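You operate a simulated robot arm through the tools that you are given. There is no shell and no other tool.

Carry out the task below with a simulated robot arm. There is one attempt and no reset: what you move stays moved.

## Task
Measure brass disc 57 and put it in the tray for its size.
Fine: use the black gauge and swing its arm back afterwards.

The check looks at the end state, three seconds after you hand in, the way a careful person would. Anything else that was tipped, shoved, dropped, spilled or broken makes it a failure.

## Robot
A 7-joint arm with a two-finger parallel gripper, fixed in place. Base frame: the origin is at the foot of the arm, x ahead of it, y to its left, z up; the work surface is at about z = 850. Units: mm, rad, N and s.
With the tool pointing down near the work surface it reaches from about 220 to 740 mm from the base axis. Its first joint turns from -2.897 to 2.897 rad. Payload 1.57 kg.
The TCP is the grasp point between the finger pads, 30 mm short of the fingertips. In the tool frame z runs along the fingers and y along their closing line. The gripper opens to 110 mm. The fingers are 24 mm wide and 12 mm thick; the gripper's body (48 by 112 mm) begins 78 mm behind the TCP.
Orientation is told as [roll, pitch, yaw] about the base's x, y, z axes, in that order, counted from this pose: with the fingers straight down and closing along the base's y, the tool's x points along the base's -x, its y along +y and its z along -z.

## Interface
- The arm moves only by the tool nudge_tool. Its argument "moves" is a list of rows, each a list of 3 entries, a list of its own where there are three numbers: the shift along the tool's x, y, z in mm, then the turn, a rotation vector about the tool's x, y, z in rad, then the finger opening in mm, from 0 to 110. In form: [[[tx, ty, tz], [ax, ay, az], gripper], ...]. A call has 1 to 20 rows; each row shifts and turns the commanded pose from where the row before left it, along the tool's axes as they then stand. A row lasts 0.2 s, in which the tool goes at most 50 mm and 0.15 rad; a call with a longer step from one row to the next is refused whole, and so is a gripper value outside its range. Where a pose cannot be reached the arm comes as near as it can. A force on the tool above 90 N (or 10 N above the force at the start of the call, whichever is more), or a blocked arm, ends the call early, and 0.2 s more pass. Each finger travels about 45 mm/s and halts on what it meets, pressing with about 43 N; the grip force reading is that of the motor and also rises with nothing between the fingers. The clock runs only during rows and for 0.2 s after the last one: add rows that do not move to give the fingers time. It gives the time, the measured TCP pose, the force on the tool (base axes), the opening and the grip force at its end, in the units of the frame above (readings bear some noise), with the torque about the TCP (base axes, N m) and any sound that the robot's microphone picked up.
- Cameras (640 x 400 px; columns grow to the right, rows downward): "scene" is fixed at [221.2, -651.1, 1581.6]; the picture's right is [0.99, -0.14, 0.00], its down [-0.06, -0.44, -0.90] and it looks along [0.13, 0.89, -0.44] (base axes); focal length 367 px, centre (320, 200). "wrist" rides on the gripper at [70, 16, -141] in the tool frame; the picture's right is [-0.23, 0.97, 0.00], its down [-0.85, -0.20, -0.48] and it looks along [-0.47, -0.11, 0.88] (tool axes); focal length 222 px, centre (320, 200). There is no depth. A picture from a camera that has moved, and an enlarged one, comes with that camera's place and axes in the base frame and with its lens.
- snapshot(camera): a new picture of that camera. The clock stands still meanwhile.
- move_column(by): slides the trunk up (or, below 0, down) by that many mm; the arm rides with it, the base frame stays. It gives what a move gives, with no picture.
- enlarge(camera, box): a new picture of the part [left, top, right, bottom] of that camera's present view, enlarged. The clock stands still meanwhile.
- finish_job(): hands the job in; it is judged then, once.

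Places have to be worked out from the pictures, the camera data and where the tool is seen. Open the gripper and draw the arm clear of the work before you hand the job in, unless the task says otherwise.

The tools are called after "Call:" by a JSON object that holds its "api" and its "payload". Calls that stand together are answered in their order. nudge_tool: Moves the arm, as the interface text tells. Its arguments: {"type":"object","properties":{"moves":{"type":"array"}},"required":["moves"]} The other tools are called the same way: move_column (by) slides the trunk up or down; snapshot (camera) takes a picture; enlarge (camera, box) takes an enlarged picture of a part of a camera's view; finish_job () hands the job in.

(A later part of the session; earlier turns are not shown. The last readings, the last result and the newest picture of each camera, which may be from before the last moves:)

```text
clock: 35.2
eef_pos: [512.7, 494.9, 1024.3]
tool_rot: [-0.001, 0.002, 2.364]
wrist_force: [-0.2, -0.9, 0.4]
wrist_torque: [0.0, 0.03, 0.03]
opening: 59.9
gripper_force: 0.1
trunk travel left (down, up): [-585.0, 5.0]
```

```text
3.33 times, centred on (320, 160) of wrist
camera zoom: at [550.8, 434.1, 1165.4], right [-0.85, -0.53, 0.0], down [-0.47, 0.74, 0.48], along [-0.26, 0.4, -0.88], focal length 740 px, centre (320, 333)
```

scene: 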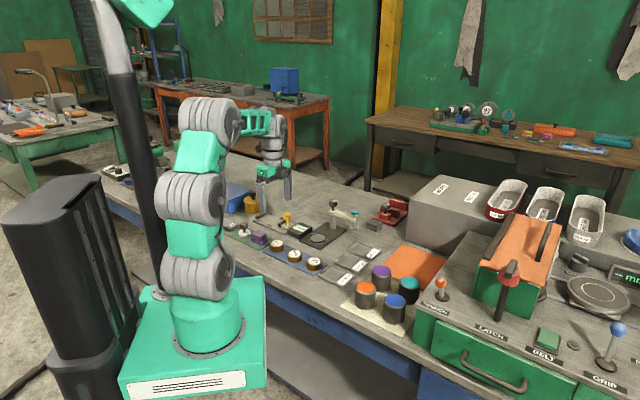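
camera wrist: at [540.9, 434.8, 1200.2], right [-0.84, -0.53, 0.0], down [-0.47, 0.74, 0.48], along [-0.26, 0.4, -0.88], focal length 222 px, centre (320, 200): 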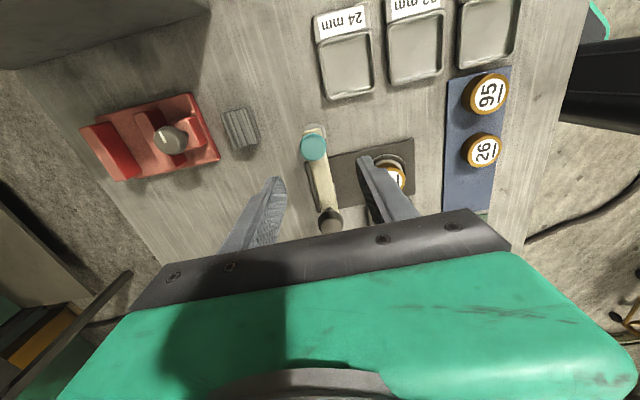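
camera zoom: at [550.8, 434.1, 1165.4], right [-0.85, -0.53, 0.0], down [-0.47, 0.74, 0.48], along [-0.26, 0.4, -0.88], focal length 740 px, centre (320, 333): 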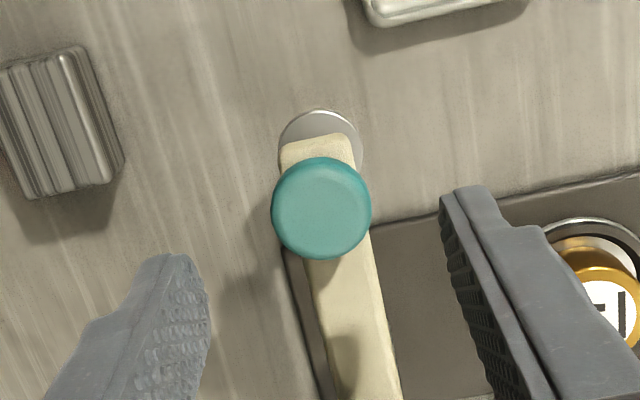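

The knob is now right on the tool axis. I descend 54 mm so the fingertips straddle the knob just above the arm bar, then narrow the cage to ~36 mm.

Call:
{"api": "nudge_tool", "payload": {"moves": [[[0, 0, 10], [0, 0, 0], 60], [[0, 0, 15], [0, 0, 0], 60], [[0, 0, 15], [0, 0, 0], 60], [[0, 0, 10], [0, 0, 0], 60], [[0, 0, 4], [0, 0, 0], 60], [[0, 0, 0], [0, 0, 0], 50], [[0, 0, 0], [0, 0, 0], 42], [[0, 0, 0], [0, 0, 0], 36], [[0, 0, 0], [0, 0, 0], 36]]}}

Call:
{"api": "enlarge", "payload": {"camera": "wrist", "box": [240, 100, 400, 220]}}

Call:
{"api": "enlarge", "payload": {"camera": "scene", "box": [300, 160, 400, 240]}}

```text
clock: 37.2
eef_pos: [512.8, 494.3, 968.9]
tool_rot: [0.0, 0.001, 2.363]
wrist_force: [0.1, -0.4, -0.2]
wrist_torque: [0.01, 0.01, 0.03]
opening: 35.7
gripper_force: 0.1
trunk travel left (down, up): [-585.0, 5.0]
```

```text
3.33 times, centred on (320, 160) of wrist
camera zoom: at [550.8, 434.5, 1111.2], right [-0.85, -0.53, 0.0], down [-0.47, 0.74, 0.48], along [-0.26, 0.4, -0.88], focal length 740 px, centre (320, 333)
```

zoom: 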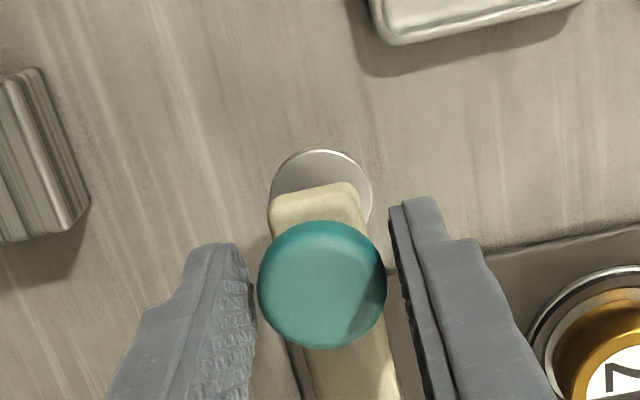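

```text
5.00 times, centred on (350, 200) of scene
camera zoom: at [221.2, -651.1, 1581.6], right [0.99, -0.14, 0.0], down [-0.06, -0.44, -0.9], along [0.13, 0.89, -0.44], focal length 1835 px, centre (170, 200)
```

zoom: 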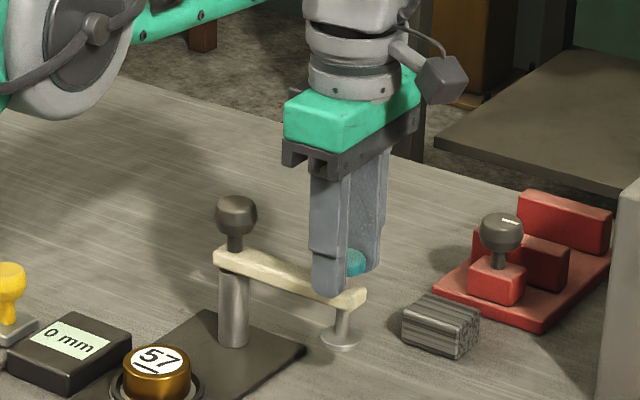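

The knob is caged with a little play on each side. I start the swing with five small arc steps (0.05 rad each) to see how the arm responds.

Call:
{"api": "nudge_tool", "payload": {"moves": [[[-0.12, 4.82, 0], [0, 0, 0.05], 36], [[-0.12, 4.82, 0], [0, 0, 0.05], 36], [[-0.12, 4.82, 0], [0, 0, 0.05], 36], [[-0.12, 4.82, 0], [0, 0, 0.05], 36], [[-0.12, 4.82, 0], [0, 0, 0.05], 36], [[0, 0, 0], [0, 0, 0], 36]]}}

Call:
{"api": "enlarge", "payload": {"camera": "wrist", "box": [240, 100, 400, 220]}}

Call:
{"api": "enlarge", "payload": {"camera": "scene", "box": [280, 160, 380, 240]}}

```text
clock: 38.6
eef_pos: [495.4, 479.4, 968.3]
tool_rot: [0.0, 0.0, 2.115]
wrist_force: [-0.1, 0.0, 1.0]
wrist_torque: [-0.01, 0.02, 0.03]
opening: 36.1
gripper_force: 0.0
trunk travel left (down, up): [-585.0, 5.0]
```

```text
3.33 times, centred on (320, 160) of wrist
camera zoom: at [516.9, 412.4, 1110.7], right [-0.95, -0.31, 0.0], down [-0.27, 0.84, 0.48], along [-0.15, 0.45, -0.88], focal length 740 px, centre (320, 333)
```

zoom: 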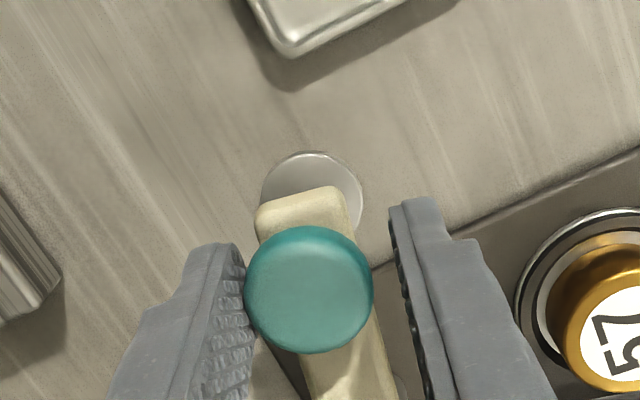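

```text
5.00 times, centred on (330, 200) of scene
camera zoom: at [221.2, -651.1, 1581.6], right [0.99, -0.14, 0.0], down [-0.06, -0.44, -0.9], along [0.13, 0.89, -0.44], focal length 1835 px, centre (270, 200)
```

zoom: 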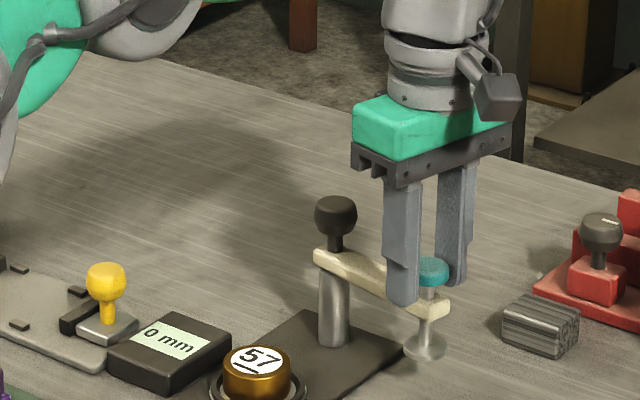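

The arm swings freely with almost no force. I continue along the arc for another 0.8 rad.

Call:
{"api": "nudge_tool", "payload": {"moves": [[[-0.27, 7.22, 0], [0, 0, 0.075], 36], [[-0.48, 9.62, 0], [0, 0, 0.1], 36], [[-0.48, 9.62, 0], [0, 0, 0.1], 36], [[-0.48, 9.62, 0], [0, 0, 0.1], 36], [[-0.48, 9.62, 0], [0, 0, 0.1], 36], [[-0.48, 9.62, 0], [0, 0, 0.1], 36], [[-0.48, 9.62, 0], [0, 0, 0.1], 36], [[-0.27, 7.22, 0], [0, 0, 0.075], 36], [[-0.12, 4.82, 0], [0, 0, 0.05], 36], [[0, 0, 0], [0, 0, 0], 36]]}}

Call:
{"api": "enlarge", "payload": {"camera": "wrist", "box": [240, 100, 400, 220]}}

Call:
{"api": "enlarge", "payload": {"camera": "scene", "box": [280, 160, 380, 240]}}

```text
clock: 40.8
eef_pos: [420.0, 469.8, 970.8]
tool_rot: [0.0, 0.0, 1.311]
wrist_force: [-0.5, -0.2, 1.0]
wrist_torque: [0.02, 0.01, 0.0]
opening: 36.3
gripper_force: 0.0
trunk travel left (down, up): [-585.0, 5.0]
```

```text
3.33 times, centred on (320, 160) of wrist
camera zoom: at [386.3, 406.3, 1111.6], right [-0.88, 0.47, 0.0], down [0.41, 0.78, 0.48], along [0.22, 0.42, -0.88], focal length 740 px, centre (320, 333)
```

zoom: 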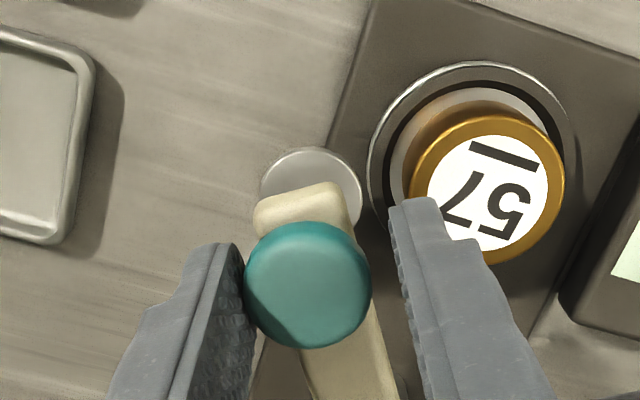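

```text
5.00 times, centred on (330, 200) of scene
camera zoom: at [221.2, -651.1, 1581.6], right [0.99, -0.14, 0.0], down [-0.06, -0.44, -0.9], along [0.13, 0.89, -0.44], focal length 1835 px, centre (270, 200)
```

zoom: 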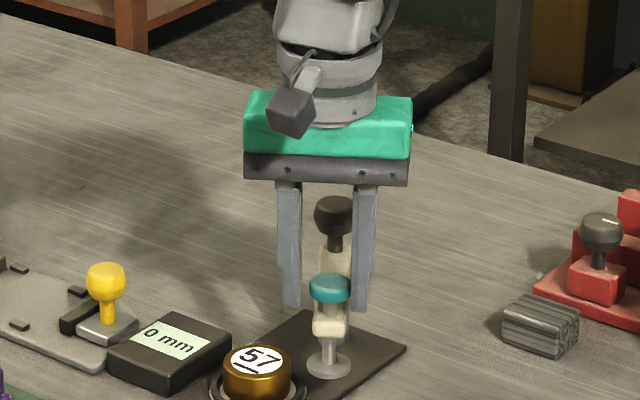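

The knob is three‑quarters of the way. I continue 0.3 rad and check clearance of the foot over the disc.

Call:
{"api": "nudge_tool", "payload": {"moves": [[[-0.12, 4.82, 0], [0, 0, 0.05], 36], [[-0.27, 7.22, 0], [0, 0, 0.075], 36], [[-0.27, 7.22, 0], [0, 0, 0.075], 36], [[-0.12, 4.82, 0], [0, 0, 0.05], 36], [[-0.12, 4.82, 0], [0, 0, 0.05], 36], [[0, 0, 0], [0, 0, 0], 36]]}}

Call:
{"api": "enlarge", "payload": {"camera": "wrist", "box": [240, 100, 400, 220]}}

Call:
{"api": "enlarge", "payload": {"camera": "scene", "box": [290, 190, 370, 250]}}

```text
clock: 42.2
eef_pos: [394.5, 480.8, 970.6]
tool_rot: [0.0, 0.0, 1.013]
wrist_force: [-0.8, 0.1, 0.5]
wrist_torque: [0.01, -0.02, 0.02]
opening: 36.1
gripper_force: 0.0
trunk travel left (down, up): [-585.0, 5.0]
```

```text
3.33 times, centred on (320, 160) of wrist
camera zoom: at [342.9, 430.4, 1111.8], right [-0.71, 0.71, 0.0], down [0.62, 0.62, 0.48], along [0.34, 0.34, -0.88], focal length 740 px, centre (320, 333)
```

zoom: 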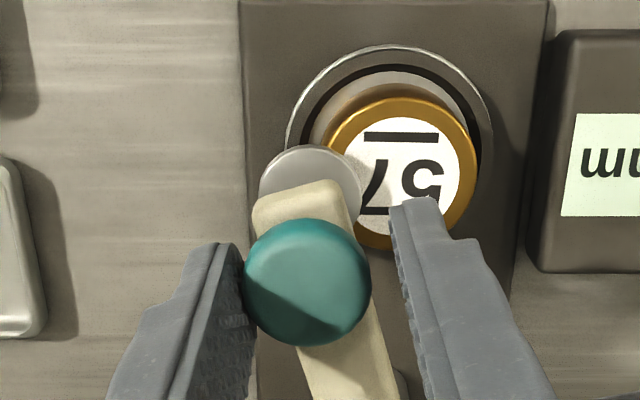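

```text
6.67 times, centred on (330, 220) of scene
camera zoom: at [221.2, -651.1, 1581.6], right [0.99, -0.14, 0.0], down [-0.06, -0.44, -0.9], along [0.13, 0.89, -0.44], focal length 2446 px, centre (253, 67)
```

zoom: 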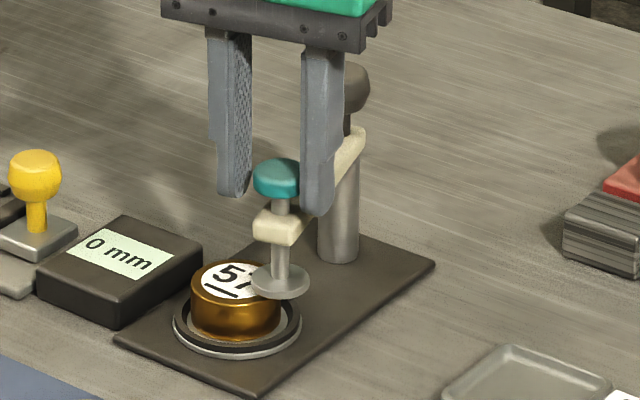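

The foot clears the disc with several mm. I swing the final ~0.28 rad in small steps until the foot is centred over the disc.

Call:
{"api": "nudge_tool", "payload": {"moves": [[[-0.12, 4.82, 0], [0, 0, 0.05], 36], [[-0.12, 4.82, 0], [0, 0, 0.05], 36], [[-0.12, 4.82, 0], [0, 0, 0.05], 36], [[-0.12, 4.82, 0], [0, 0, 0.05], 36], [[-0.08, 3.86, 0], [0, 0, 0.04], 36], [[0, 0, 0], [0, 0, 0], 36]]}}

Call:
{"api": "enlarge", "payload": {"camera": "wrist", "box": [240, 100, 400, 220]}}

Call:
{"api": "enlarge", "payload": {"camera": "scene", "box": [290, 190, 370, 250]}}

```text
clock: 43.6
eef_pos: [376.4, 495.6, 970.1]
tool_rot: [0.0, 0.0, 0.773]
wrist_force: [0.6, 0.9, -0.2]
wrist_torque: [-0.02, 0.02, 0.05]
opening: 36.2
gripper_force: 0.0
trunk travel left (down, up): [-585.0, 5.0]
```

```text
3.33 times, centred on (320, 160) of wrist
camera zoom: at [314.0, 458.2, 1111.5], right [-0.52, 0.86, 0.0], down [0.75, 0.46, 0.48], along [0.41, 0.25, -0.88], focal length 740 px, centre (320, 333)
```

zoom: 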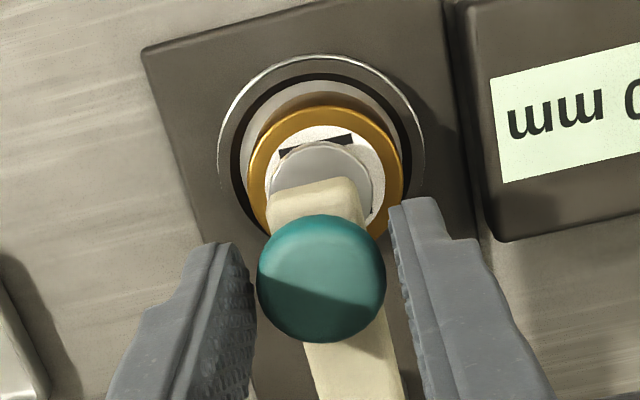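

```text
6.67 times, centred on (330, 220) of scene
camera zoom: at [221.2, -651.1, 1581.6], right [0.99, -0.14, 0.0], down [-0.06, -0.44, -0.9], along [0.13, 0.89, -0.44], focal length 2446 px, centre (253, 67)
```

zoom: 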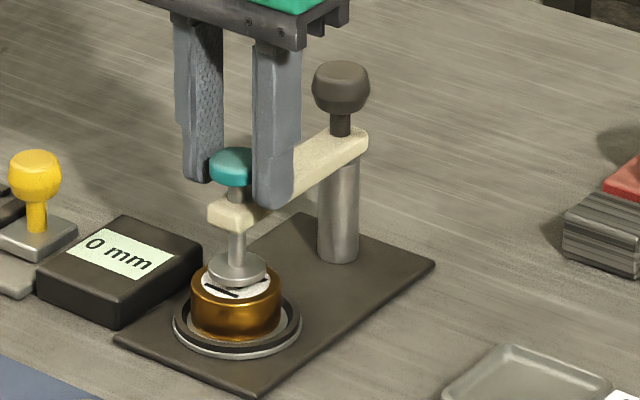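

The foot is centred over the disc and the display still shows 0. I grip the teal knob gently and then press the plunger down in small steps.

Call:
{"api": "nudge_tool", "payload": {"moves": [[[0, 0, 0], [0, 0, 0], 33], [[0, 0, 0], [0, 0, 0], 31], [[0, 0, 0], [0, 0, 0], 29], [[0, 0, 0], [0, 0, 0], 27], [[0, 0, 0], [0, 0, 0], 25], [[0, 0, 0], [0, 0, 0], 25]]}}

Call:
{"api": "enlarge", "payload": {"camera": "scene", "box": [290, 190, 370, 250]}}

```text
clock: 45.0
eef_pos: [375.5, 494.6, 970.7]
tool_rot: [-0.001, -0.001, 0.775]
wrist_force: [-0.7, -1.1, 0.8]
wrist_torque: [0.01, 0.02, 0.01]
opening: 28.3
gripper_force: 38.4
trunk travel left (down, up): [-585.0, 5.0]
```

```text
6.67 times, centred on (330, 220) of scene
camera zoom: at [221.2, -651.1, 1581.6], right [0.99, -0.14, 0.0], down [-0.06, -0.44, -0.9], along [0.13, 0.89, -0.44], focal length 2446 px, centre (253, 67)
```

zoom: 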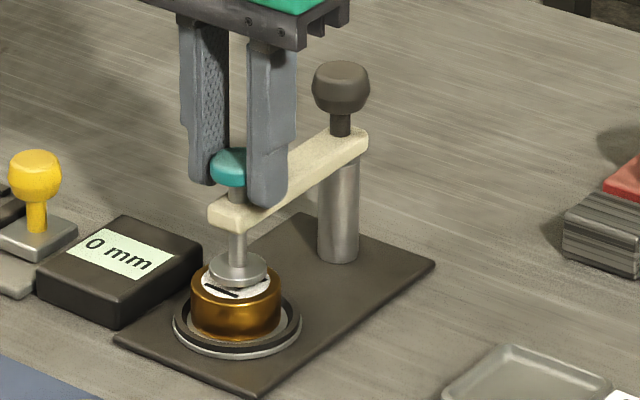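

Knob gripped (28 mm). I press it down 3 mm in 1 mm steps and read force and display.

Call:
{"api": "nudge_tool", "payload": {"moves": [[[0, 0, 1], [0, 0, 0], 25], [[0, 0, 1], [0, 0, 0], 25], [[0, 0, 1], [0, 0, 0], 25], [[0, 0, 0], [0, 0, 0], 25]]}}

Call:
{"api": "enlarge", "payload": {"camera": "scene", "box": [290, 190, 370, 250]}}

```text
clock: 46.0
eef_pos: [375.7, 494.7, 967.7]
tool_rot: [0.0, 0.001, 0.776]
wrist_force: [-1.2, 1.1, 1.3]
wrist_torque: [0.09, -0.06, 0.09]
opening: 28.4
gripper_force: 38.8
trunk travel left (down, up): [-585.0, 5.0]
```

```text
6.67 times, centred on (330, 220) of scene
camera zoom: at [221.2, -651.1, 1581.6], right [0.99, -0.14, 0.0], down [-0.06, -0.44, -0.9], along [0.13, 0.89, -0.44], focal length 2446 px, centre (253, 67)
```

zoom: 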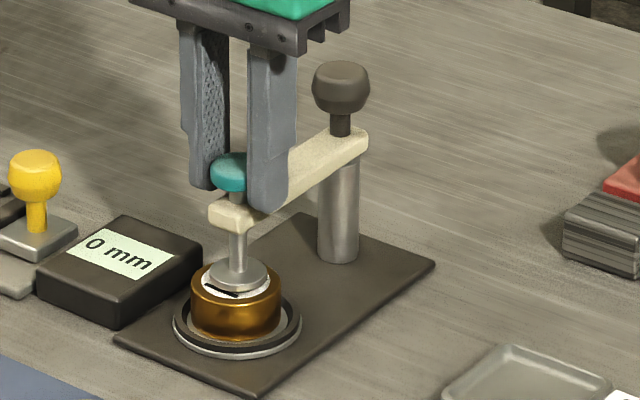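

The plunger follows down easily. I continue pressing 2–3 mm more.

Call:
{"api": "nudge_tool", "payload": {"moves": [[[0, 0, 1], [0, 0, 0], 25], [[0, 0, 1], [0, 0, 0], 25], [[0, 0, 0], [0, 0, 0], 25]]}}

Call:
{"api": "enlarge", "payload": {"camera": "scene", "box": [290, 190, 370, 250]}}

```text
clock: 46.8
eef_pos: [375.2, 495.0, 964.0]
tool_rot: [0.0, -0.001, 0.776]
wrist_force: [0.4, 1.1, 2.3]
wrist_torque: [0.09, -0.1, -0.01]
opening: 28.1
gripper_force: 38.2
trunk travel left (down, up): [-585.0, 5.0]
heard: click
```

```text
6.67 times, centred on (330, 220) of scene
camera zoom: at [221.2, -651.1, 1581.6], right [0.99, -0.14, 0.0], down [-0.06, -0.44, -0.9], along [0.13, 0.89, -0.44], focal length 2446 px, centre (253, 67)
```

zoom: 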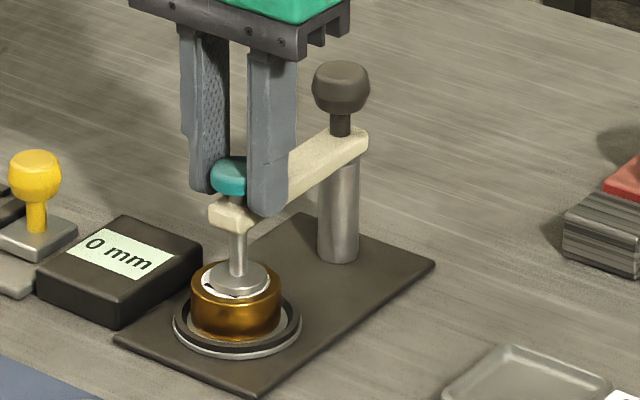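

I heard a click; the display still reads 0. I hold for a moment and zoom in on the display and the foot.

Call:
{"api": "nudge_tool", "payload": {"moves": [[[0, 0, 0], [0, 0, 0], 25], [[0, 0, 0], [0, 0, 0], 25]]}}

Call:
{"api": "enlarge", "payload": {"camera": "scene", "box": [290, 215, 340, 247]}}

Call:
{"api": "enlarge", "payload": {"camera": "wrist", "box": [240, 80, 420, 200]}}

```text
clock: 47.4
eef_pos: [376.7, 494.9, 965.3]
tool_rot: [0.0, 0.001, 0.773]
wrist_force: [1.9, 1.6, 1.9]
wrist_torque: [0.01, -0.03, -0.04]
opening: 28.4
gripper_force: 38.5
trunk travel left (down, up): [-585.0, 5.0]
```

```text
12.50 times, centred on (315, 231) of scene
camera zoom: at [221.2, -651.1, 1581.6], right [0.99, -0.14, 0.0], down [-0.06, -0.44, -0.9], along [0.13, 0.89, -0.44], focal length 4587 px, centre (382, -188)
```

zoom: 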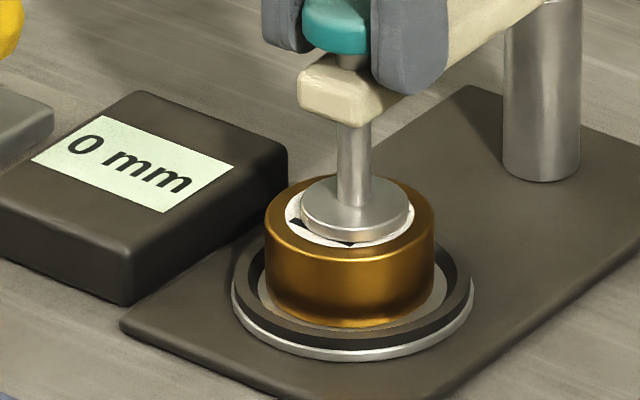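

```text
3.33 times, centred on (330, 140) of wrist
camera zoom: at [314.2, 457.9, 1106.1], right [-0.52, 0.86, 0.0], down [0.75, 0.46, 0.48], along [0.41, 0.25, -0.88], focal length 740 px, centre (287, 400)
```

zoom: 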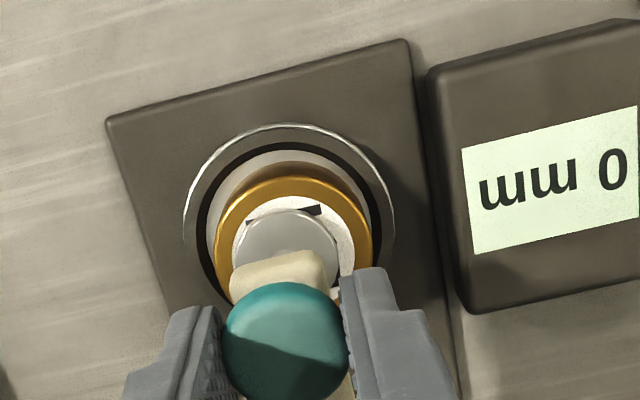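

The foot still looks a few mm above the disc. I keep pressing 1 mm at a time, watching the force.

Call:
{"api": "nudge_tool", "payload": {"moves": [[[0, 0, 1], [0, 0, 0], 25], [[0, 0, 0], [0, 0, 0], 25]]}}

Call:
{"api": "nudge_tool", "payload": {"moves": [[[0, 0, 1], [0, 0, 0], 25], [[0, 0, 0], [0, 0, 0], 25]]}}

Call:
{"api": "enlarge", "payload": {"camera": "scene", "box": [290, 215, 340, 247]}}

```text
clock: 48.0
eef_pos: [376.1, 494.6, 964.0]
tool_rot: [0.0, 0.001, 0.775]
wrist_force: [-0.5, -0.3, 4.6]
wrist_torque: [-0.06, 0.06, -0.04]
opening: 28.3
gripper_force: 38.5
trunk travel left (down, up): [-585.0, 5.0]
```

```text
clock: 48.6
eef_pos: [375.5, 494.1, 964.3]
tool_rot: [-0.001, -0.002, 0.774]
wrist_force: [-1.5, -1.5, 9.0]
wrist_torque: [-0.21, 0.2, -0.04]
opening: 28.0
gripper_force: 38.7
trunk travel left (down, up): [-585.0, 5.0]
```

```text
12.50 times, centred on (315, 231) of scene
camera zoom: at [221.2, -651.1, 1581.6], right [0.99, -0.14, 0.0], down [-0.06, -0.44, -0.9], along [0.13, 0.89, -0.44], focal length 4587 px, centre (382, -188)
```

zoom: 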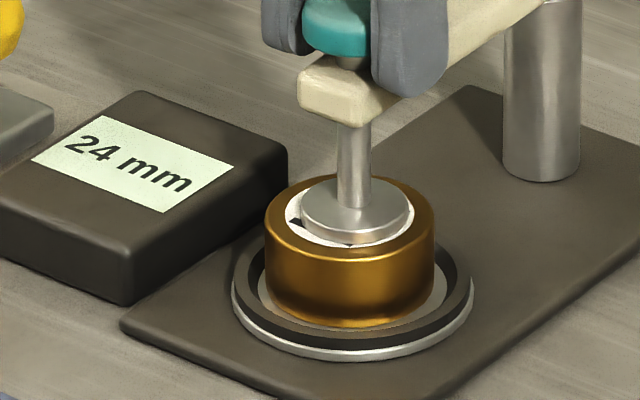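

The foot has touched down (≈ 9 N) and the display reads 24 mm. I hold briefly to confirm the reading is stable.

Call:
{"api": "nudge_tool", "payload": {"moves": [[[0, 0, 0], [0, 0, 0], 25], [[0, 0, 0], [0, 0, 0], 25]]}}

Call:
{"api": "enlarge", "payload": {"camera": "scene", "box": [290, 215, 340, 247]}}

Call:
{"api": "enlarge", "payload": {"camera": "wrist", "box": [240, 80, 420, 200]}}

```text
clock: 49.2
eef_pos: [375.8, 494.2, 966.1]
tool_rot: [-0.001, -0.002, 0.775]
wrist_force: [-0.6, -0.2, 11.6]
wrist_torque: [0.0, 0.01, -0.06]
opening: 28.4
gripper_force: 38.3
trunk travel left (down, up): [-585.0, 5.0]
```

```text
12.50 times, centred on (315, 231) of scene
camera zoom: at [221.2, -651.1, 1581.6], right [0.99, -0.14, 0.0], down [-0.06, -0.44, -0.9], along [0.13, 0.89, -0.44], focal length 4587 px, centre (382, -188)
```

zoom: 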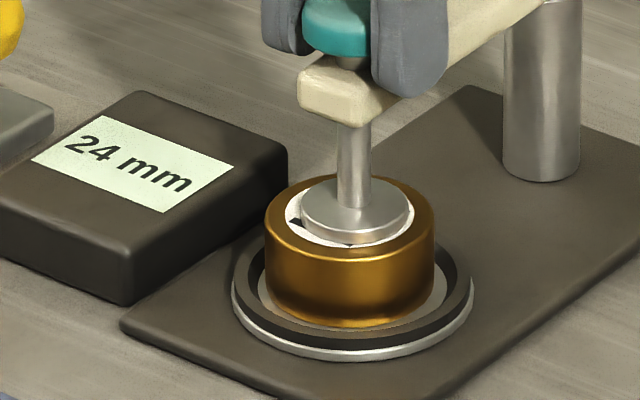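

```text
3.33 times, centred on (330, 140) of wrist
camera zoom: at [314.0, 457.6, 1105.1], right [-0.52, 0.85, 0.0], down [0.75, 0.45, 0.48], along [0.41, 0.25, -0.88], focal length 740 px, centre (287, 400)
```

zoom: 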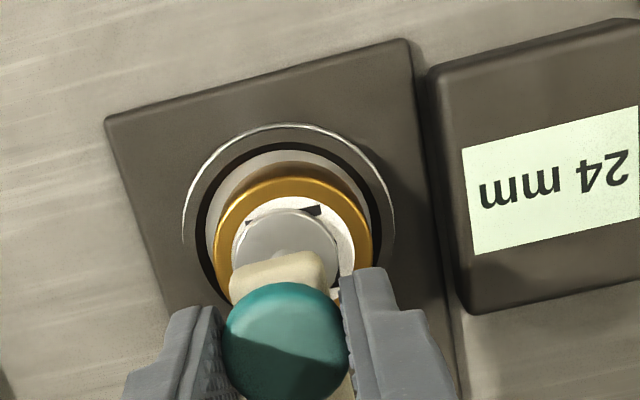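

Reading confirmed: disc 57 is 24 mm. I raise the plunger back by the 7 mm I pressed it, still gripped.

Call:
{"api": "nudge_tool", "payload": {"moves": [[[0, 0, -1.5], [0, 0, 0], 25], [[0, 0, -1.5], [0, 0, 0], 25], [[0, 0, -1.5], [0, 0, 0], 25], [[0, 0, -1.5], [0, 0, 0], 25], [[0, 0, -0.7], [0, 0, 0], 25], [[0, 0, 0], [0, 0, 0], 25]]}}

Call:
{"api": "enlarge", "payload": {"camera": "scene", "box": [290, 190, 370, 250]}}

```text
clock: 50.6
eef_pos: [375.6, 495.3, 969.0]
tool_rot: [0.0, 0.002, 0.773]
wrist_force: [2.4, -1.6, 0.5]
wrist_torque: [-0.2, 0.15, -0.16]
opening: 28.1
gripper_force: 38.3
trunk travel left (down, up): [-585.0, 5.0]
```

```text
6.67 times, centred on (330, 220) of scene
camera zoom: at [221.2, -651.1, 1581.6], right [0.99, -0.14, 0.0], down [-0.06, -0.44, -0.9], along [0.13, 0.89, -0.44], focal length 2446 px, centre (253, 67)
```

zoom: 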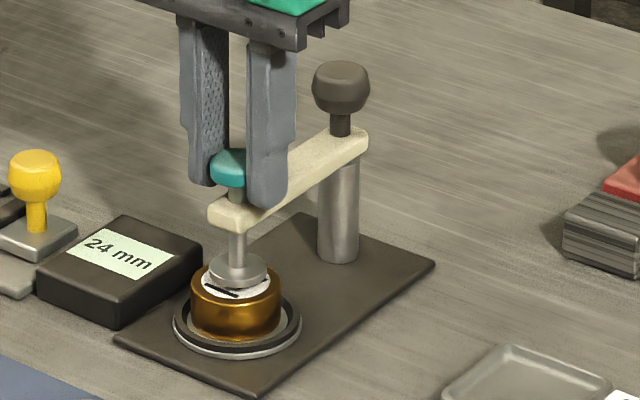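

The plunger is up again and the display holds 24 mm. I open to the loose cage width and check that the plunger stays up by itself.

Call:
{"api": "nudge_tool", "payload": {"moves": [[[0, 0, 0], [0, 0, 0], 29], [[0, 0, 0], [0, 0, 0], 31], [[0, 0, 0], [0, 0, 0], 33.5], [[0, 0, 0], [0, 0, 0], 36], [[0, 0, 0], [0, 0, 0], 36]]}}

Call:
{"api": "enlarge", "payload": {"camera": "scene", "box": [290, 190, 370, 250]}}

Call:
{"api": "enlarge", "payload": {"camera": "wrist", "box": [240, 100, 400, 220]}}

```text
clock: 51.8
eef_pos: [375.3, 494.6, 969.6]
tool_rot: [0.001, 0.0, 0.775]
wrist_force: [0.0, 0.1, -0.1]
wrist_torque: [-0.02, -0.01, 0.0]
opening: 35.9
gripper_force: 0.1
trunk travel left (down, up): [-585.0, 5.0]
```

```text
6.67 times, centred on (330, 220) of scene
camera zoom: at [221.2, -651.1, 1581.6], right [0.99, -0.14, 0.0], down [-0.06, -0.44, -0.9], along [0.13, 0.89, -0.44], focal length 2446 px, centre (253, 67)
```

zoom: 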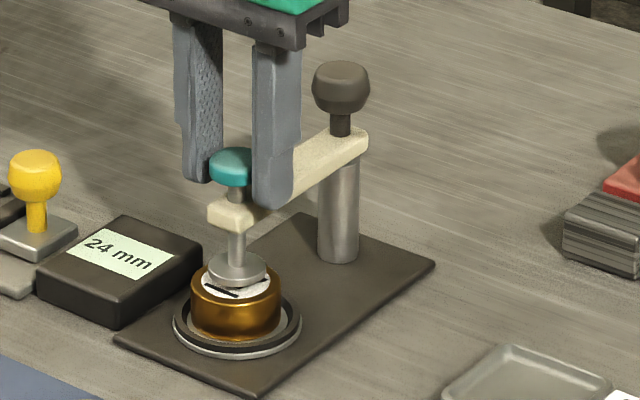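

```text
3.33 times, centred on (320, 160) of wrist
camera zoom: at [313.9, 458.8, 1111.2], right [-0.52, 0.85, 0.0], down [0.75, 0.46, 0.48], along [0.41, 0.25, -0.88], focal length 740 px, centre (320, 333)
```

zoom: 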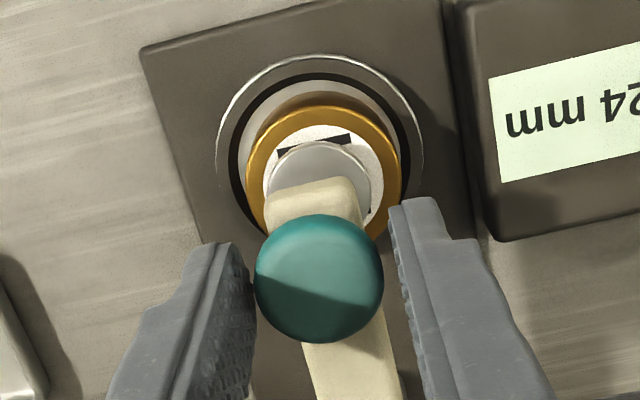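

The plunger is spring‑returned and stays up. Now I swing the arm back counter‑clockwise, first a short stretch to confirm the disc stays undisturbed.

Call:
{"api": "nudge_tool", "payload": {"moves": [[[-0.12, -4.82, 0], [0, 0, -0.05], 36], [[-0.12, -4.82, 0], [0, 0, -0.05], 36], [[-0.27, -7.22, 0], [0, 0, -0.075], 36], [[-0.27, -7.22, 0], [0, 0, -0.075], 36], [[-0.12, -4.82, 0], [0, 0, -0.05], 36], [[-0.12, -4.82, 0], [0, 0, -0.05], 36], [[0, 0, 0], [0, 0, 0], 36]]}}

Call:
{"api": "enlarge", "payload": {"camera": "scene", "box": [290, 190, 370, 250]}}

Call:
{"api": "enlarge", "payload": {"camera": "wrist", "box": [240, 100, 400, 220]}}

```text
clock: 53.4
eef_pos: [402.6, 474.6, 969.7]
tool_rot: [0.0, -0.001, 1.124]
wrist_force: [-0.9, 0.4, 0.0]
wrist_torque: [-0.02, -0.02, 0.01]
opening: 35.9
gripper_force: 0.0
trunk travel left (down, up): [-585.0, 5.0]
```

```text
6.67 times, centred on (330, 220) of scene
camera zoom: at [221.2, -651.1, 1581.6], right [0.99, -0.14, 0.0], down [-0.06, -0.44, -0.9], along [0.13, 0.89, -0.44], focal length 2446 px, centre (253, 67)
```

zoom: 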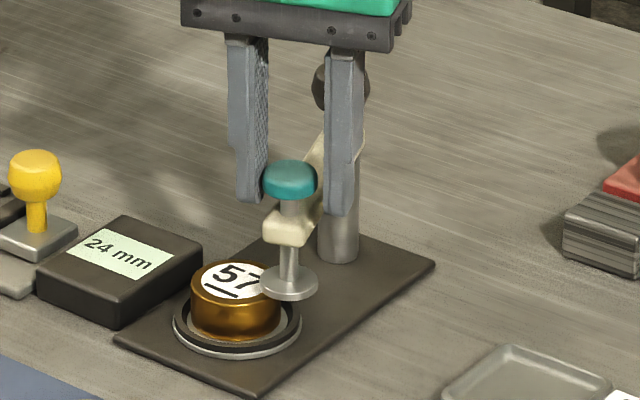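

```text
3.33 times, centred on (320, 160) of wrist
camera zoom: at [358.5, 419.9, 1111.8], right [-0.78, 0.63, 0.0], down [0.55, 0.69, 0.48], along [0.3, 0.37, -0.88], focal length 740 px, centre (320, 333)
```

zoom: 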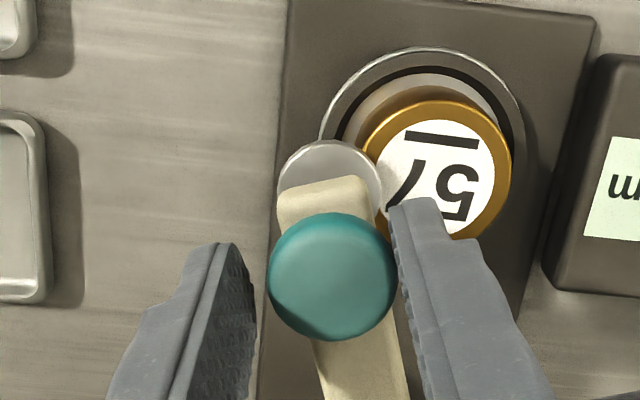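

The disc stays put and the arm follows. I continue the return swing by another 1.0 rad.

Call:
{"api": "nudge_tool", "payload": {"moves": [[[-0.27, -7.22, 0], [0, 0, -0.075], 36], [[-0.48, -9.62, 0], [0, 0, -0.1], 36], [[-0.48, -9.62, 0], [0, 0, -0.1], 36], [[-0.48, -9.62, 0], [0, 0, -0.1], 36], [[-0.48, -9.62, 0], [0, 0, -0.1], 36], [[-0.48, -9.62, 0], [0, 0, -0.1], 36], [[-0.48, -9.62, 0], [0, 0, -0.1], 36], [[-0.48, -9.62, 0], [0, 0, -0.1], 36], [[-0.48, -9.62, 0], [0, 0, -0.1], 36], [[-0.27, -7.22, 0], [0, 0, -0.075], 36], [[-0.12, -4.82, 0], [0, 0, -0.05], 36], [[0, 0, 0], [0, 0, 0], 36]]}}

Call:
{"api": "enlarge", "payload": {"camera": "scene", "box": [290, 180, 370, 240]}}

Call:
{"api": "enlarge", "payload": {"camera": "wrist", "box": [240, 100, 400, 220]}}

```text
clock: 56.0
eef_pos: [495.5, 480.6, 970.3]
tool_rot: [0.002, 0.001, 2.127]
wrist_force: [-1.1, 0.1, 0.1]
wrist_torque: [0.0, 0.0, 0.03]
opening: 36.0
gripper_force: 0.1
trunk travel left (down, up): [-585.0, 5.0]
```

```text
6.67 times, centred on (330, 210) of scene
camera zoom: at [221.2, -651.1, 1581.6], right [0.99, -0.14, 0.0], down [-0.06, -0.44, -0.9], along [0.13, 0.89, -0.44], focal length 2446 px, centre (253, 133)
```

zoom: 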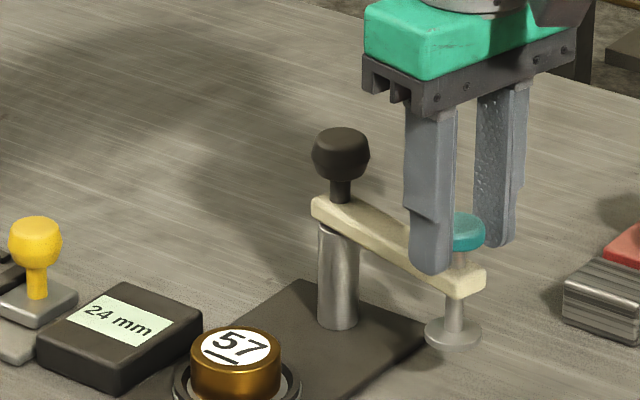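

```text
3.33 times, centred on (320, 160) of wrist
camera zoom: at [518.1, 413.0, 1111.4], right [-0.95, -0.32, 0.0], down [-0.28, 0.83, 0.48], along [-0.15, 0.45, -0.88], focal length 740 px, centre (320, 333)
```

zoom: 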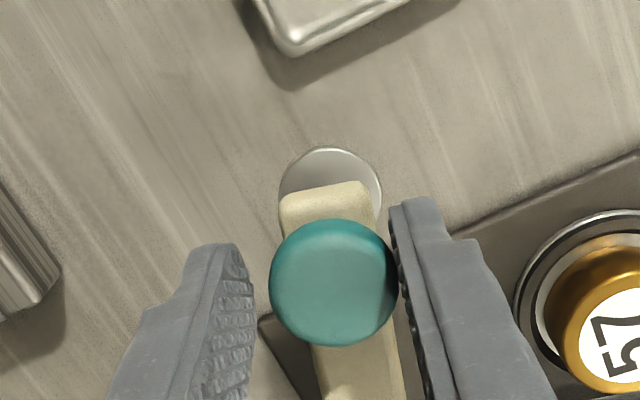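

Almost home. I finish the last ~0.24 rad in small steps and compare with the original picture of the parked arm.

Call:
{"api": "nudge_tool", "payload": {"moves": [[[-0.12, -4.82, 0], [0, 0, -0.05], 36], [[-0.12, -4.82, 0], [0, 0, -0.05], 36], [[-0.12, -4.82, 0], [0, 0, -0.05], 36], [[-0.12, -4.82, 0], [0, 0, -0.05], 36], [[-0.08, -3.86, 0], [0, 0, -0.04], 36], [[0, 0, 0], [0, 0, 0], 36]]}}

Call:
{"api": "enlarge", "payload": {"camera": "scene", "box": [290, 190, 370, 250]}}

Call:
{"api": "enlarge", "payload": {"camera": "wrist", "box": [240, 100, 400, 220]}}

```text
clock: 57.4
eef_pos: [514.8, 494.3, 970.8]
tool_rot: [0.001, 0.0, 2.366]
wrist_force: [0.4, -0.2, -0.2]
wrist_torque: [0.01, 0.05, 0.01]
opening: 35.8
gripper_force: 0.0
trunk travel left (down, up): [-585.0, 5.0]
```

```text
6.67 times, centred on (330, 220) of scene
camera zoom: at [221.2, -651.1, 1581.6], right [0.99, -0.14, 0.0], down [-0.06, -0.44, -0.9], along [0.13, 0.89, -0.44], focal length 2446 px, centre (253, 67)
```

zoom: 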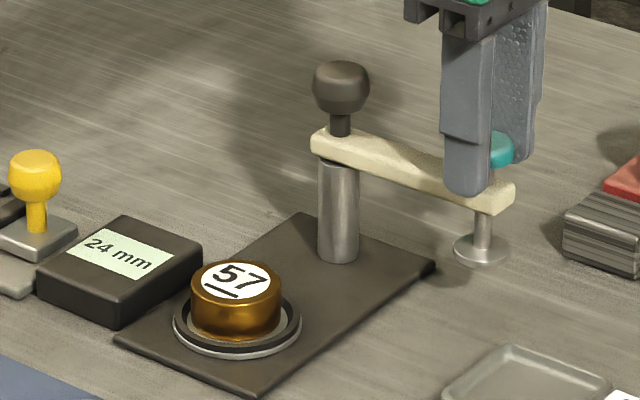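

```text
3.33 times, centred on (320, 160) of wrist
camera zoom: at [551.5, 434.1, 1111.3], right [-0.84, -0.53, 0.0], down [-0.47, 0.74, 0.48], along [-0.26, 0.4, -0.88], focal length 740 px, centre (320, 333)
```

zoom: 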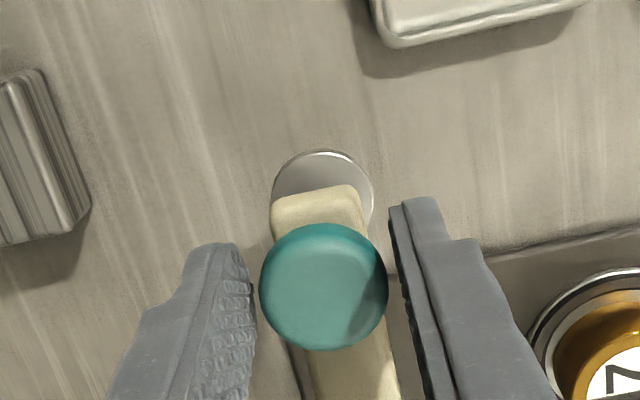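

The arm is back exactly where it was parked (foot and bar match the first picture). I open the fingers, lift clear, and move back above the seat with the same orientation.

Call:
{"api": "nudge_tool", "payload": {"moves": [[[0, 0, 0], [0, 0, 0], 44], [[0, 0, 0], [0, 0, 0], 52], [[0, 0, 0], [0, 0, 0], 60], [[0, 0, -8], [0, 0, 0], 60], [[0, 0, -16], [0, 0, 0], 60], [[0, 0, -20], [0, 0, 0], 66], [[0, 0, -16], [0, 0, 0], 72], [[0, 0, -10], [0, 0, 0], 76], [[-9.3, 8.6, 0], [0, 0, 0], 78], [[-18, 18, 0], [0, 0, 0], 78], [[-20, 20, 0], [0, 0, 0], 78], [[-20, 20, 0], [0, 0, 0], 78], [[-20, 18, 0], [0, 0, 0], 78], [[-12, 12, 0], [0, 0, 0], 78], [[0, 0, 0], [0, 0, 0], 78], [[0, 0, 0], [0, 0, 0], 78]]}}

Call:
{"api": "snapshot", "payload": {"camera": "wrist"}}

Call:
{"api": "enlarge", "payload": {"camera": "scene", "box": [280, 180, 370, 250]}}

```text
clock: 60.8
eef_pos: [375.2, 496.8, 1039.0]
tool_rot: [0.001, 0.0, 2.364]
wrist_force: [-0.5, 0.3, -0.5]
wrist_torque: [-0.01, -0.02, 0.02]
opening: 78.2
gripper_force: 0.0
trunk travel left (down, up): [-585.0, 5.0]
```

```text
taken
camera wrist: at [413.4, 436.2, 1180.3], right [-0.85, -0.53, 0.0], down [-0.47, 0.74, 0.48], along [-0.26, 0.4, -0.88], focal length 222 px, centre (320, 200)
```

wrist: 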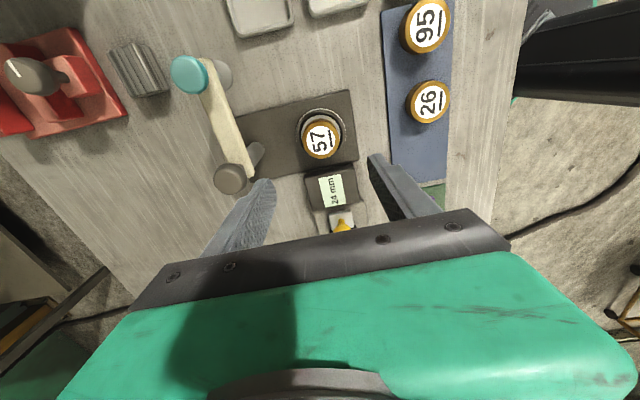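

```text
5.71 times, centred on (325, 215) of scene
camera zoom: at [221.2, -651.1, 1581.6], right [0.99, -0.14, 0.0], down [-0.06, -0.44, -0.9], along [0.13, 0.89, -0.44], focal length 2097 px, centre (291, 114)
```

zoom: 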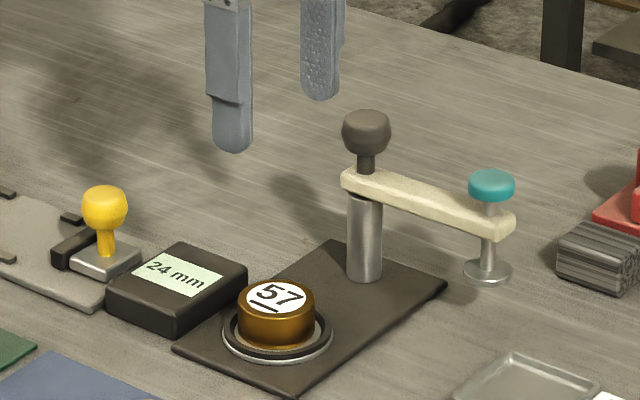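

The gauge arm is parked just as at the start. I enlarge the wrist view to centre on disc 57.

Call:
{"api": "enlarge", "payload": {"camera": "wrist", "box": [260, 90, 380, 190]}}

```text
4.00 times, centred on (320, 140) of wrist
camera zoom: at [413.4, 436.2, 1180.3], right [-0.85, -0.53, 0.0], down [-0.47, 0.74, 0.48], along [-0.26, 0.4, -0.88], focal length 888 px, centre (320, 440)
```

zoom: 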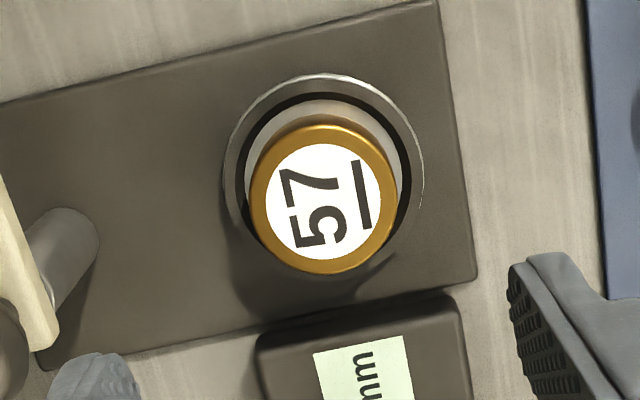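

The disc is within 1 mm of the tool axis. I correct and descend to TCP z ≈ 899 (fingertips ~10 mm above the disc's underside, above the ring).

Call:
{"api": "nudge_tool", "payload": {"moves": [[[-0.7, 0.4, 0], [0, 0, 0], 74], [[0, 0, 20], [0, 0, 0], 74], [[0, 0, 25], [0, 0, 0], 74], [[0, 0, 25], [0, 0, 0], 74], [[0, 0, 25], [0, 0, 0], 74], [[0, 0, 20], [0, 0, 0], 74], [[0, 0, 12], [0, 0, 0], 74], [[0, 0, 8], [0, 0, 0], 74], [[0, 0, 5], [0, 0, 0], 74], [[0, 0, 0], [0, 0, 0], 74], [[0, 0, 0], [0, 0, 0], 74]]}}

Call:
{"api": "enlarge", "payload": {"camera": "wrist", "box": [240, 110, 400, 210]}}

Call:
{"api": "enlarge", "payload": {"camera": "scene", "box": [290, 200, 354, 250]}}

```text
clock: 63.2
eef_pos: [373.9, 496.3, 899.2]
tool_rot: [0.0, 0.0, 2.364]
wrist_force: [-0.7, -0.6, -0.2]
wrist_torque: [0.01, -0.02, 0.01]
opening: 74.1
gripper_force: 0.0
trunk travel left (down, up): [-585.0, 5.0]
```

```text
4.00 times, centred on (320, 160) of wrist
camera zoom: at [411.7, 436.2, 1040.5], right [-0.85, -0.53, 0.0], down [-0.47, 0.74, 0.48], along [-0.26, 0.4, -0.88], focal length 888 px, centre (320, 360)
```

zoom: 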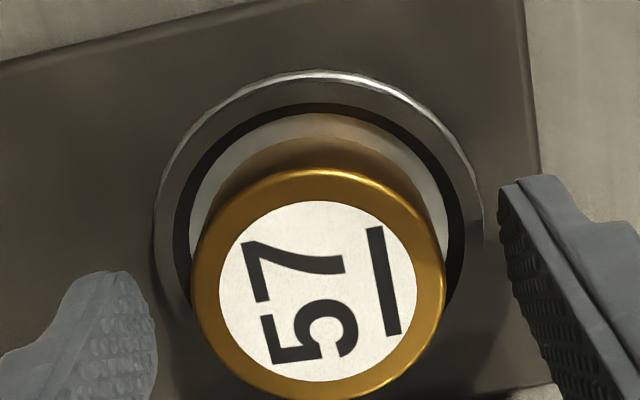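

```text
8.00 times, centred on (322, 225) of scene
camera zoom: at [221.2, -651.1, 1581.6], right [0.99, -0.14, 0.0], down [-0.06, -0.44, -0.9], along [0.13, 0.89, -0.44], focal length 2936 px, centre (304, 0)
```

zoom: 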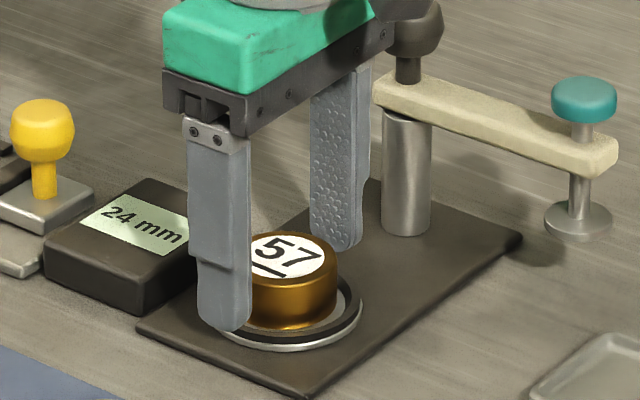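

The disc is centred between the fingers. I close on it.

Call:
{"api": "nudge_tool", "payload": {"moves": [[[0, -0.8, 0], [0, 0, 0], 66], [[0, 0, 0], [0, 0, 0], 58], [[0, 0, 0], [0, 0, 0], 52], [[0, 0, 0], [0, 0, 0], 48], [[0, 0, 0], [0, 0, 0], 42], [[0, 0, 0], [0, 0, 0], 36], [[0, 0, 0], [0, 0, 0], 30], [[0, 0, 0], [0, 0, 0], 30], [[0, 0, 0], [0, 0, 0], 30]]}}

```text
clock: 65.2
eef_pos: [373.6, 495.8, 898.3]
tool_rot: [-0.002, 0.0, 2.364]
wrist_force: [-0.9, -0.9, 0.0]
wrist_torque: [-0.03, 0.03, -0.02]
opening: 48.5
gripper_force: 43.4
trunk travel left (down, up): [-585.0, 5.0]
```

The grip is firm (48.5 mm, 43 N). I lift the disc straight up slowly by 100 mm.

Call:
{"api": "nudge_tool", "payload": {"moves": [[[0, 0, -2], [0, 0, 0], 30], [[0, 0, -4], [0, 0, 0], 30], [[0, 0, -8], [0, 0, 0], 30], [[0, 0, -12], [0, 0, 0], 30], [[0, 0, -16], [0, 0, 0], 30], [[0, 0, -18], [0, 0, 0], 30], [[0, 0, -18], [0, 0, 0], 30], [[0, 0, -14], [0, 0, 0], 30], [[0, 0, -8], [0, 0, 0], 30], [[0, 0, 0], [0, 0, 0], 30], [[0, 0, 0], [0, 0, 0], 30]]}}

Call:
{"api": "snapshot", "payload": {"camera": "wrist"}}

Call:
{"api": "enlarge", "payload": {"camera": "wrist", "box": [240, 130, 400, 230]}}

Call:
{"api": "enlarge", "payload": {"camera": "scene", "box": [290, 180, 380, 250]}}

```text
clock: 67.6
eef_pos: [375.9, 497.1, 998.9]
tool_rot: [-0.001, 0.001, 2.364]
wrist_force: [0.1, -0.4, -2.5]
wrist_torque: [0.05, 0.05, 0.0]
opening: 48.2
gripper_force: 43.6
trunk travel left (down, up): [-585.0, 5.0]
```

```text
taken
camera wrist: at [413.4, 436.7, 1140.2], right [-0.85, -0.53, 0.0], down [-0.47, 0.74, 0.48], along [-0.26, 0.4, -0.88], focal length 222 px, centre (320, 200)
```

wrist: 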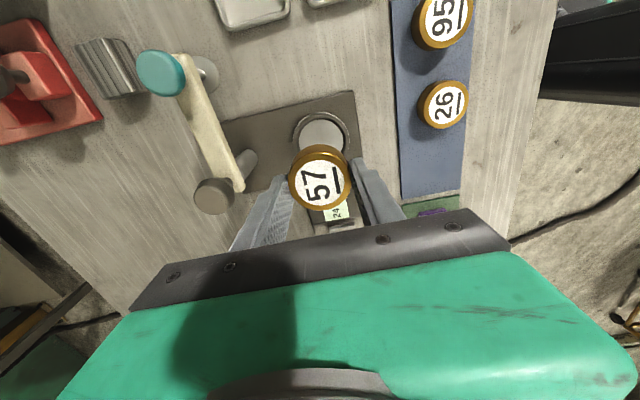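

```text
4.00 times, centred on (320, 180) of wrist
camera zoom: at [413.4, 436.7, 1140.2], right [-0.85, -0.53, 0.0], down [-0.47, 0.74, 0.48], along [-0.26, 0.4, -0.88], focal length 888 px, centre (320, 280)
```

zoom: 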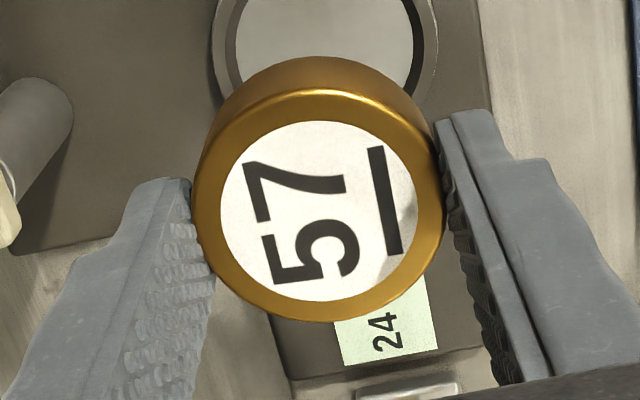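

```text
5.71 times, centred on (335, 215) of scene
camera zoom: at [221.2, -651.1, 1581.6], right [0.99, -0.14, 0.0], down [-0.06, -0.44, -0.9], along [0.13, 0.89, -0.44], focal length 2097 px, centre (234, 114)
```

zoom: 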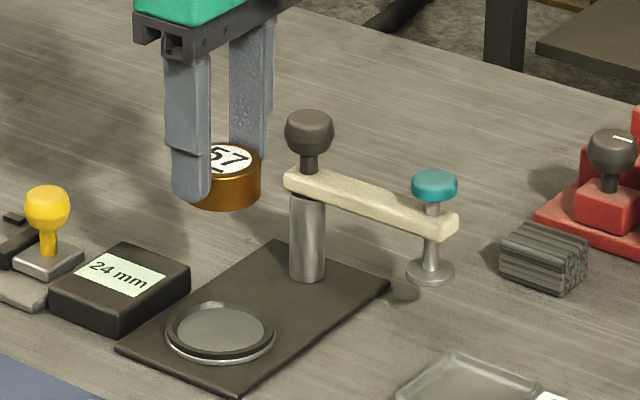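

The disc is held securely and the seat is empty. I rise a little more and move toward the 24 mm tray, stopping short so the wrist camera can see the tray beyond the disc.

Call:
{"api": "nudge_tool", "payload": {"moves": [[[0, 0, -15], [0, 0, 0], 30], [[0, 0, -20], [0, 0, 0], 30], [[8, -3.5, 0], [0, 0, 0], 30], [[16, -7, 0], [0, 0, 0], 30], [[18, -7.5, 0], [0, 0, 0], 30], [[18, -7.5, 0], [0, 0, 0], 30], [[17, -7, 0], [0, 0, 0], 30], [[12.4, -5, 0], [0, 0, 0], 30], [[0, 0, 0], [0, 0, 0], 30], [[0, 0, 0], [0, 0, 0], 30]]}}

Call:
{"api": "snapshot", "payload": {"camera": "wrist"}}

Call:
{"api": "enlarge", "payload": {"camera": "wrist", "box": [240, 10, 400, 130]}}

```text
clock: 69.8
eef_pos: [464.0, 461.1, 1036.1]
tool_rot: [0.0, -0.001, 2.365]
wrist_force: [0.0, -0.6, -4.5]
wrist_torque: [0.0, 0.03, 0.0]
opening: 48.3
gripper_force: 43.0
trunk travel left (down, up): [-585.0, 5.0]
```

```text
taken
camera wrist: at [501.9, 401.1, 1176.9], right [-0.85, -0.53, 0.0], down [-0.47, 0.74, 0.48], along [-0.26, 0.4, -0.88], focal length 222 px, centre (320, 200)
```

wrist: 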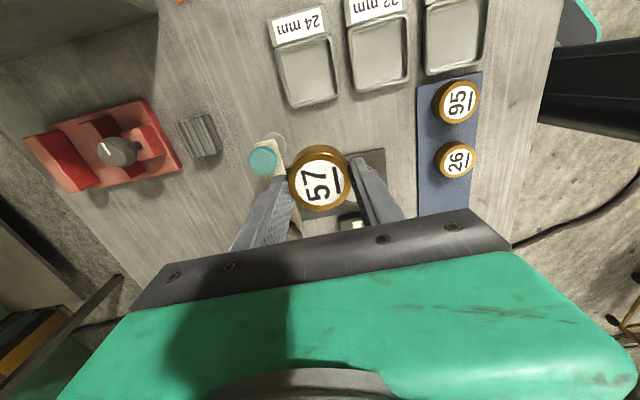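

```text
3.33 times, centred on (320, 70) of wrist
camera zoom: at [501.9, 401.1, 1176.9], right [-0.85, -0.53, 0.0], down [-0.47, 0.74, 0.48], along [-0.26, 0.4, -0.88], focal length 740 px, centre (320, 633)
```

zoom: 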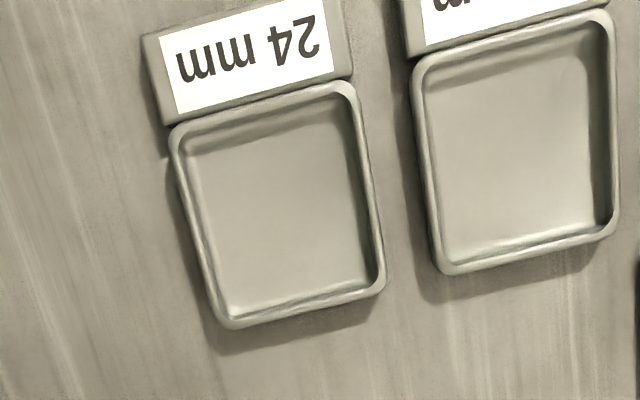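

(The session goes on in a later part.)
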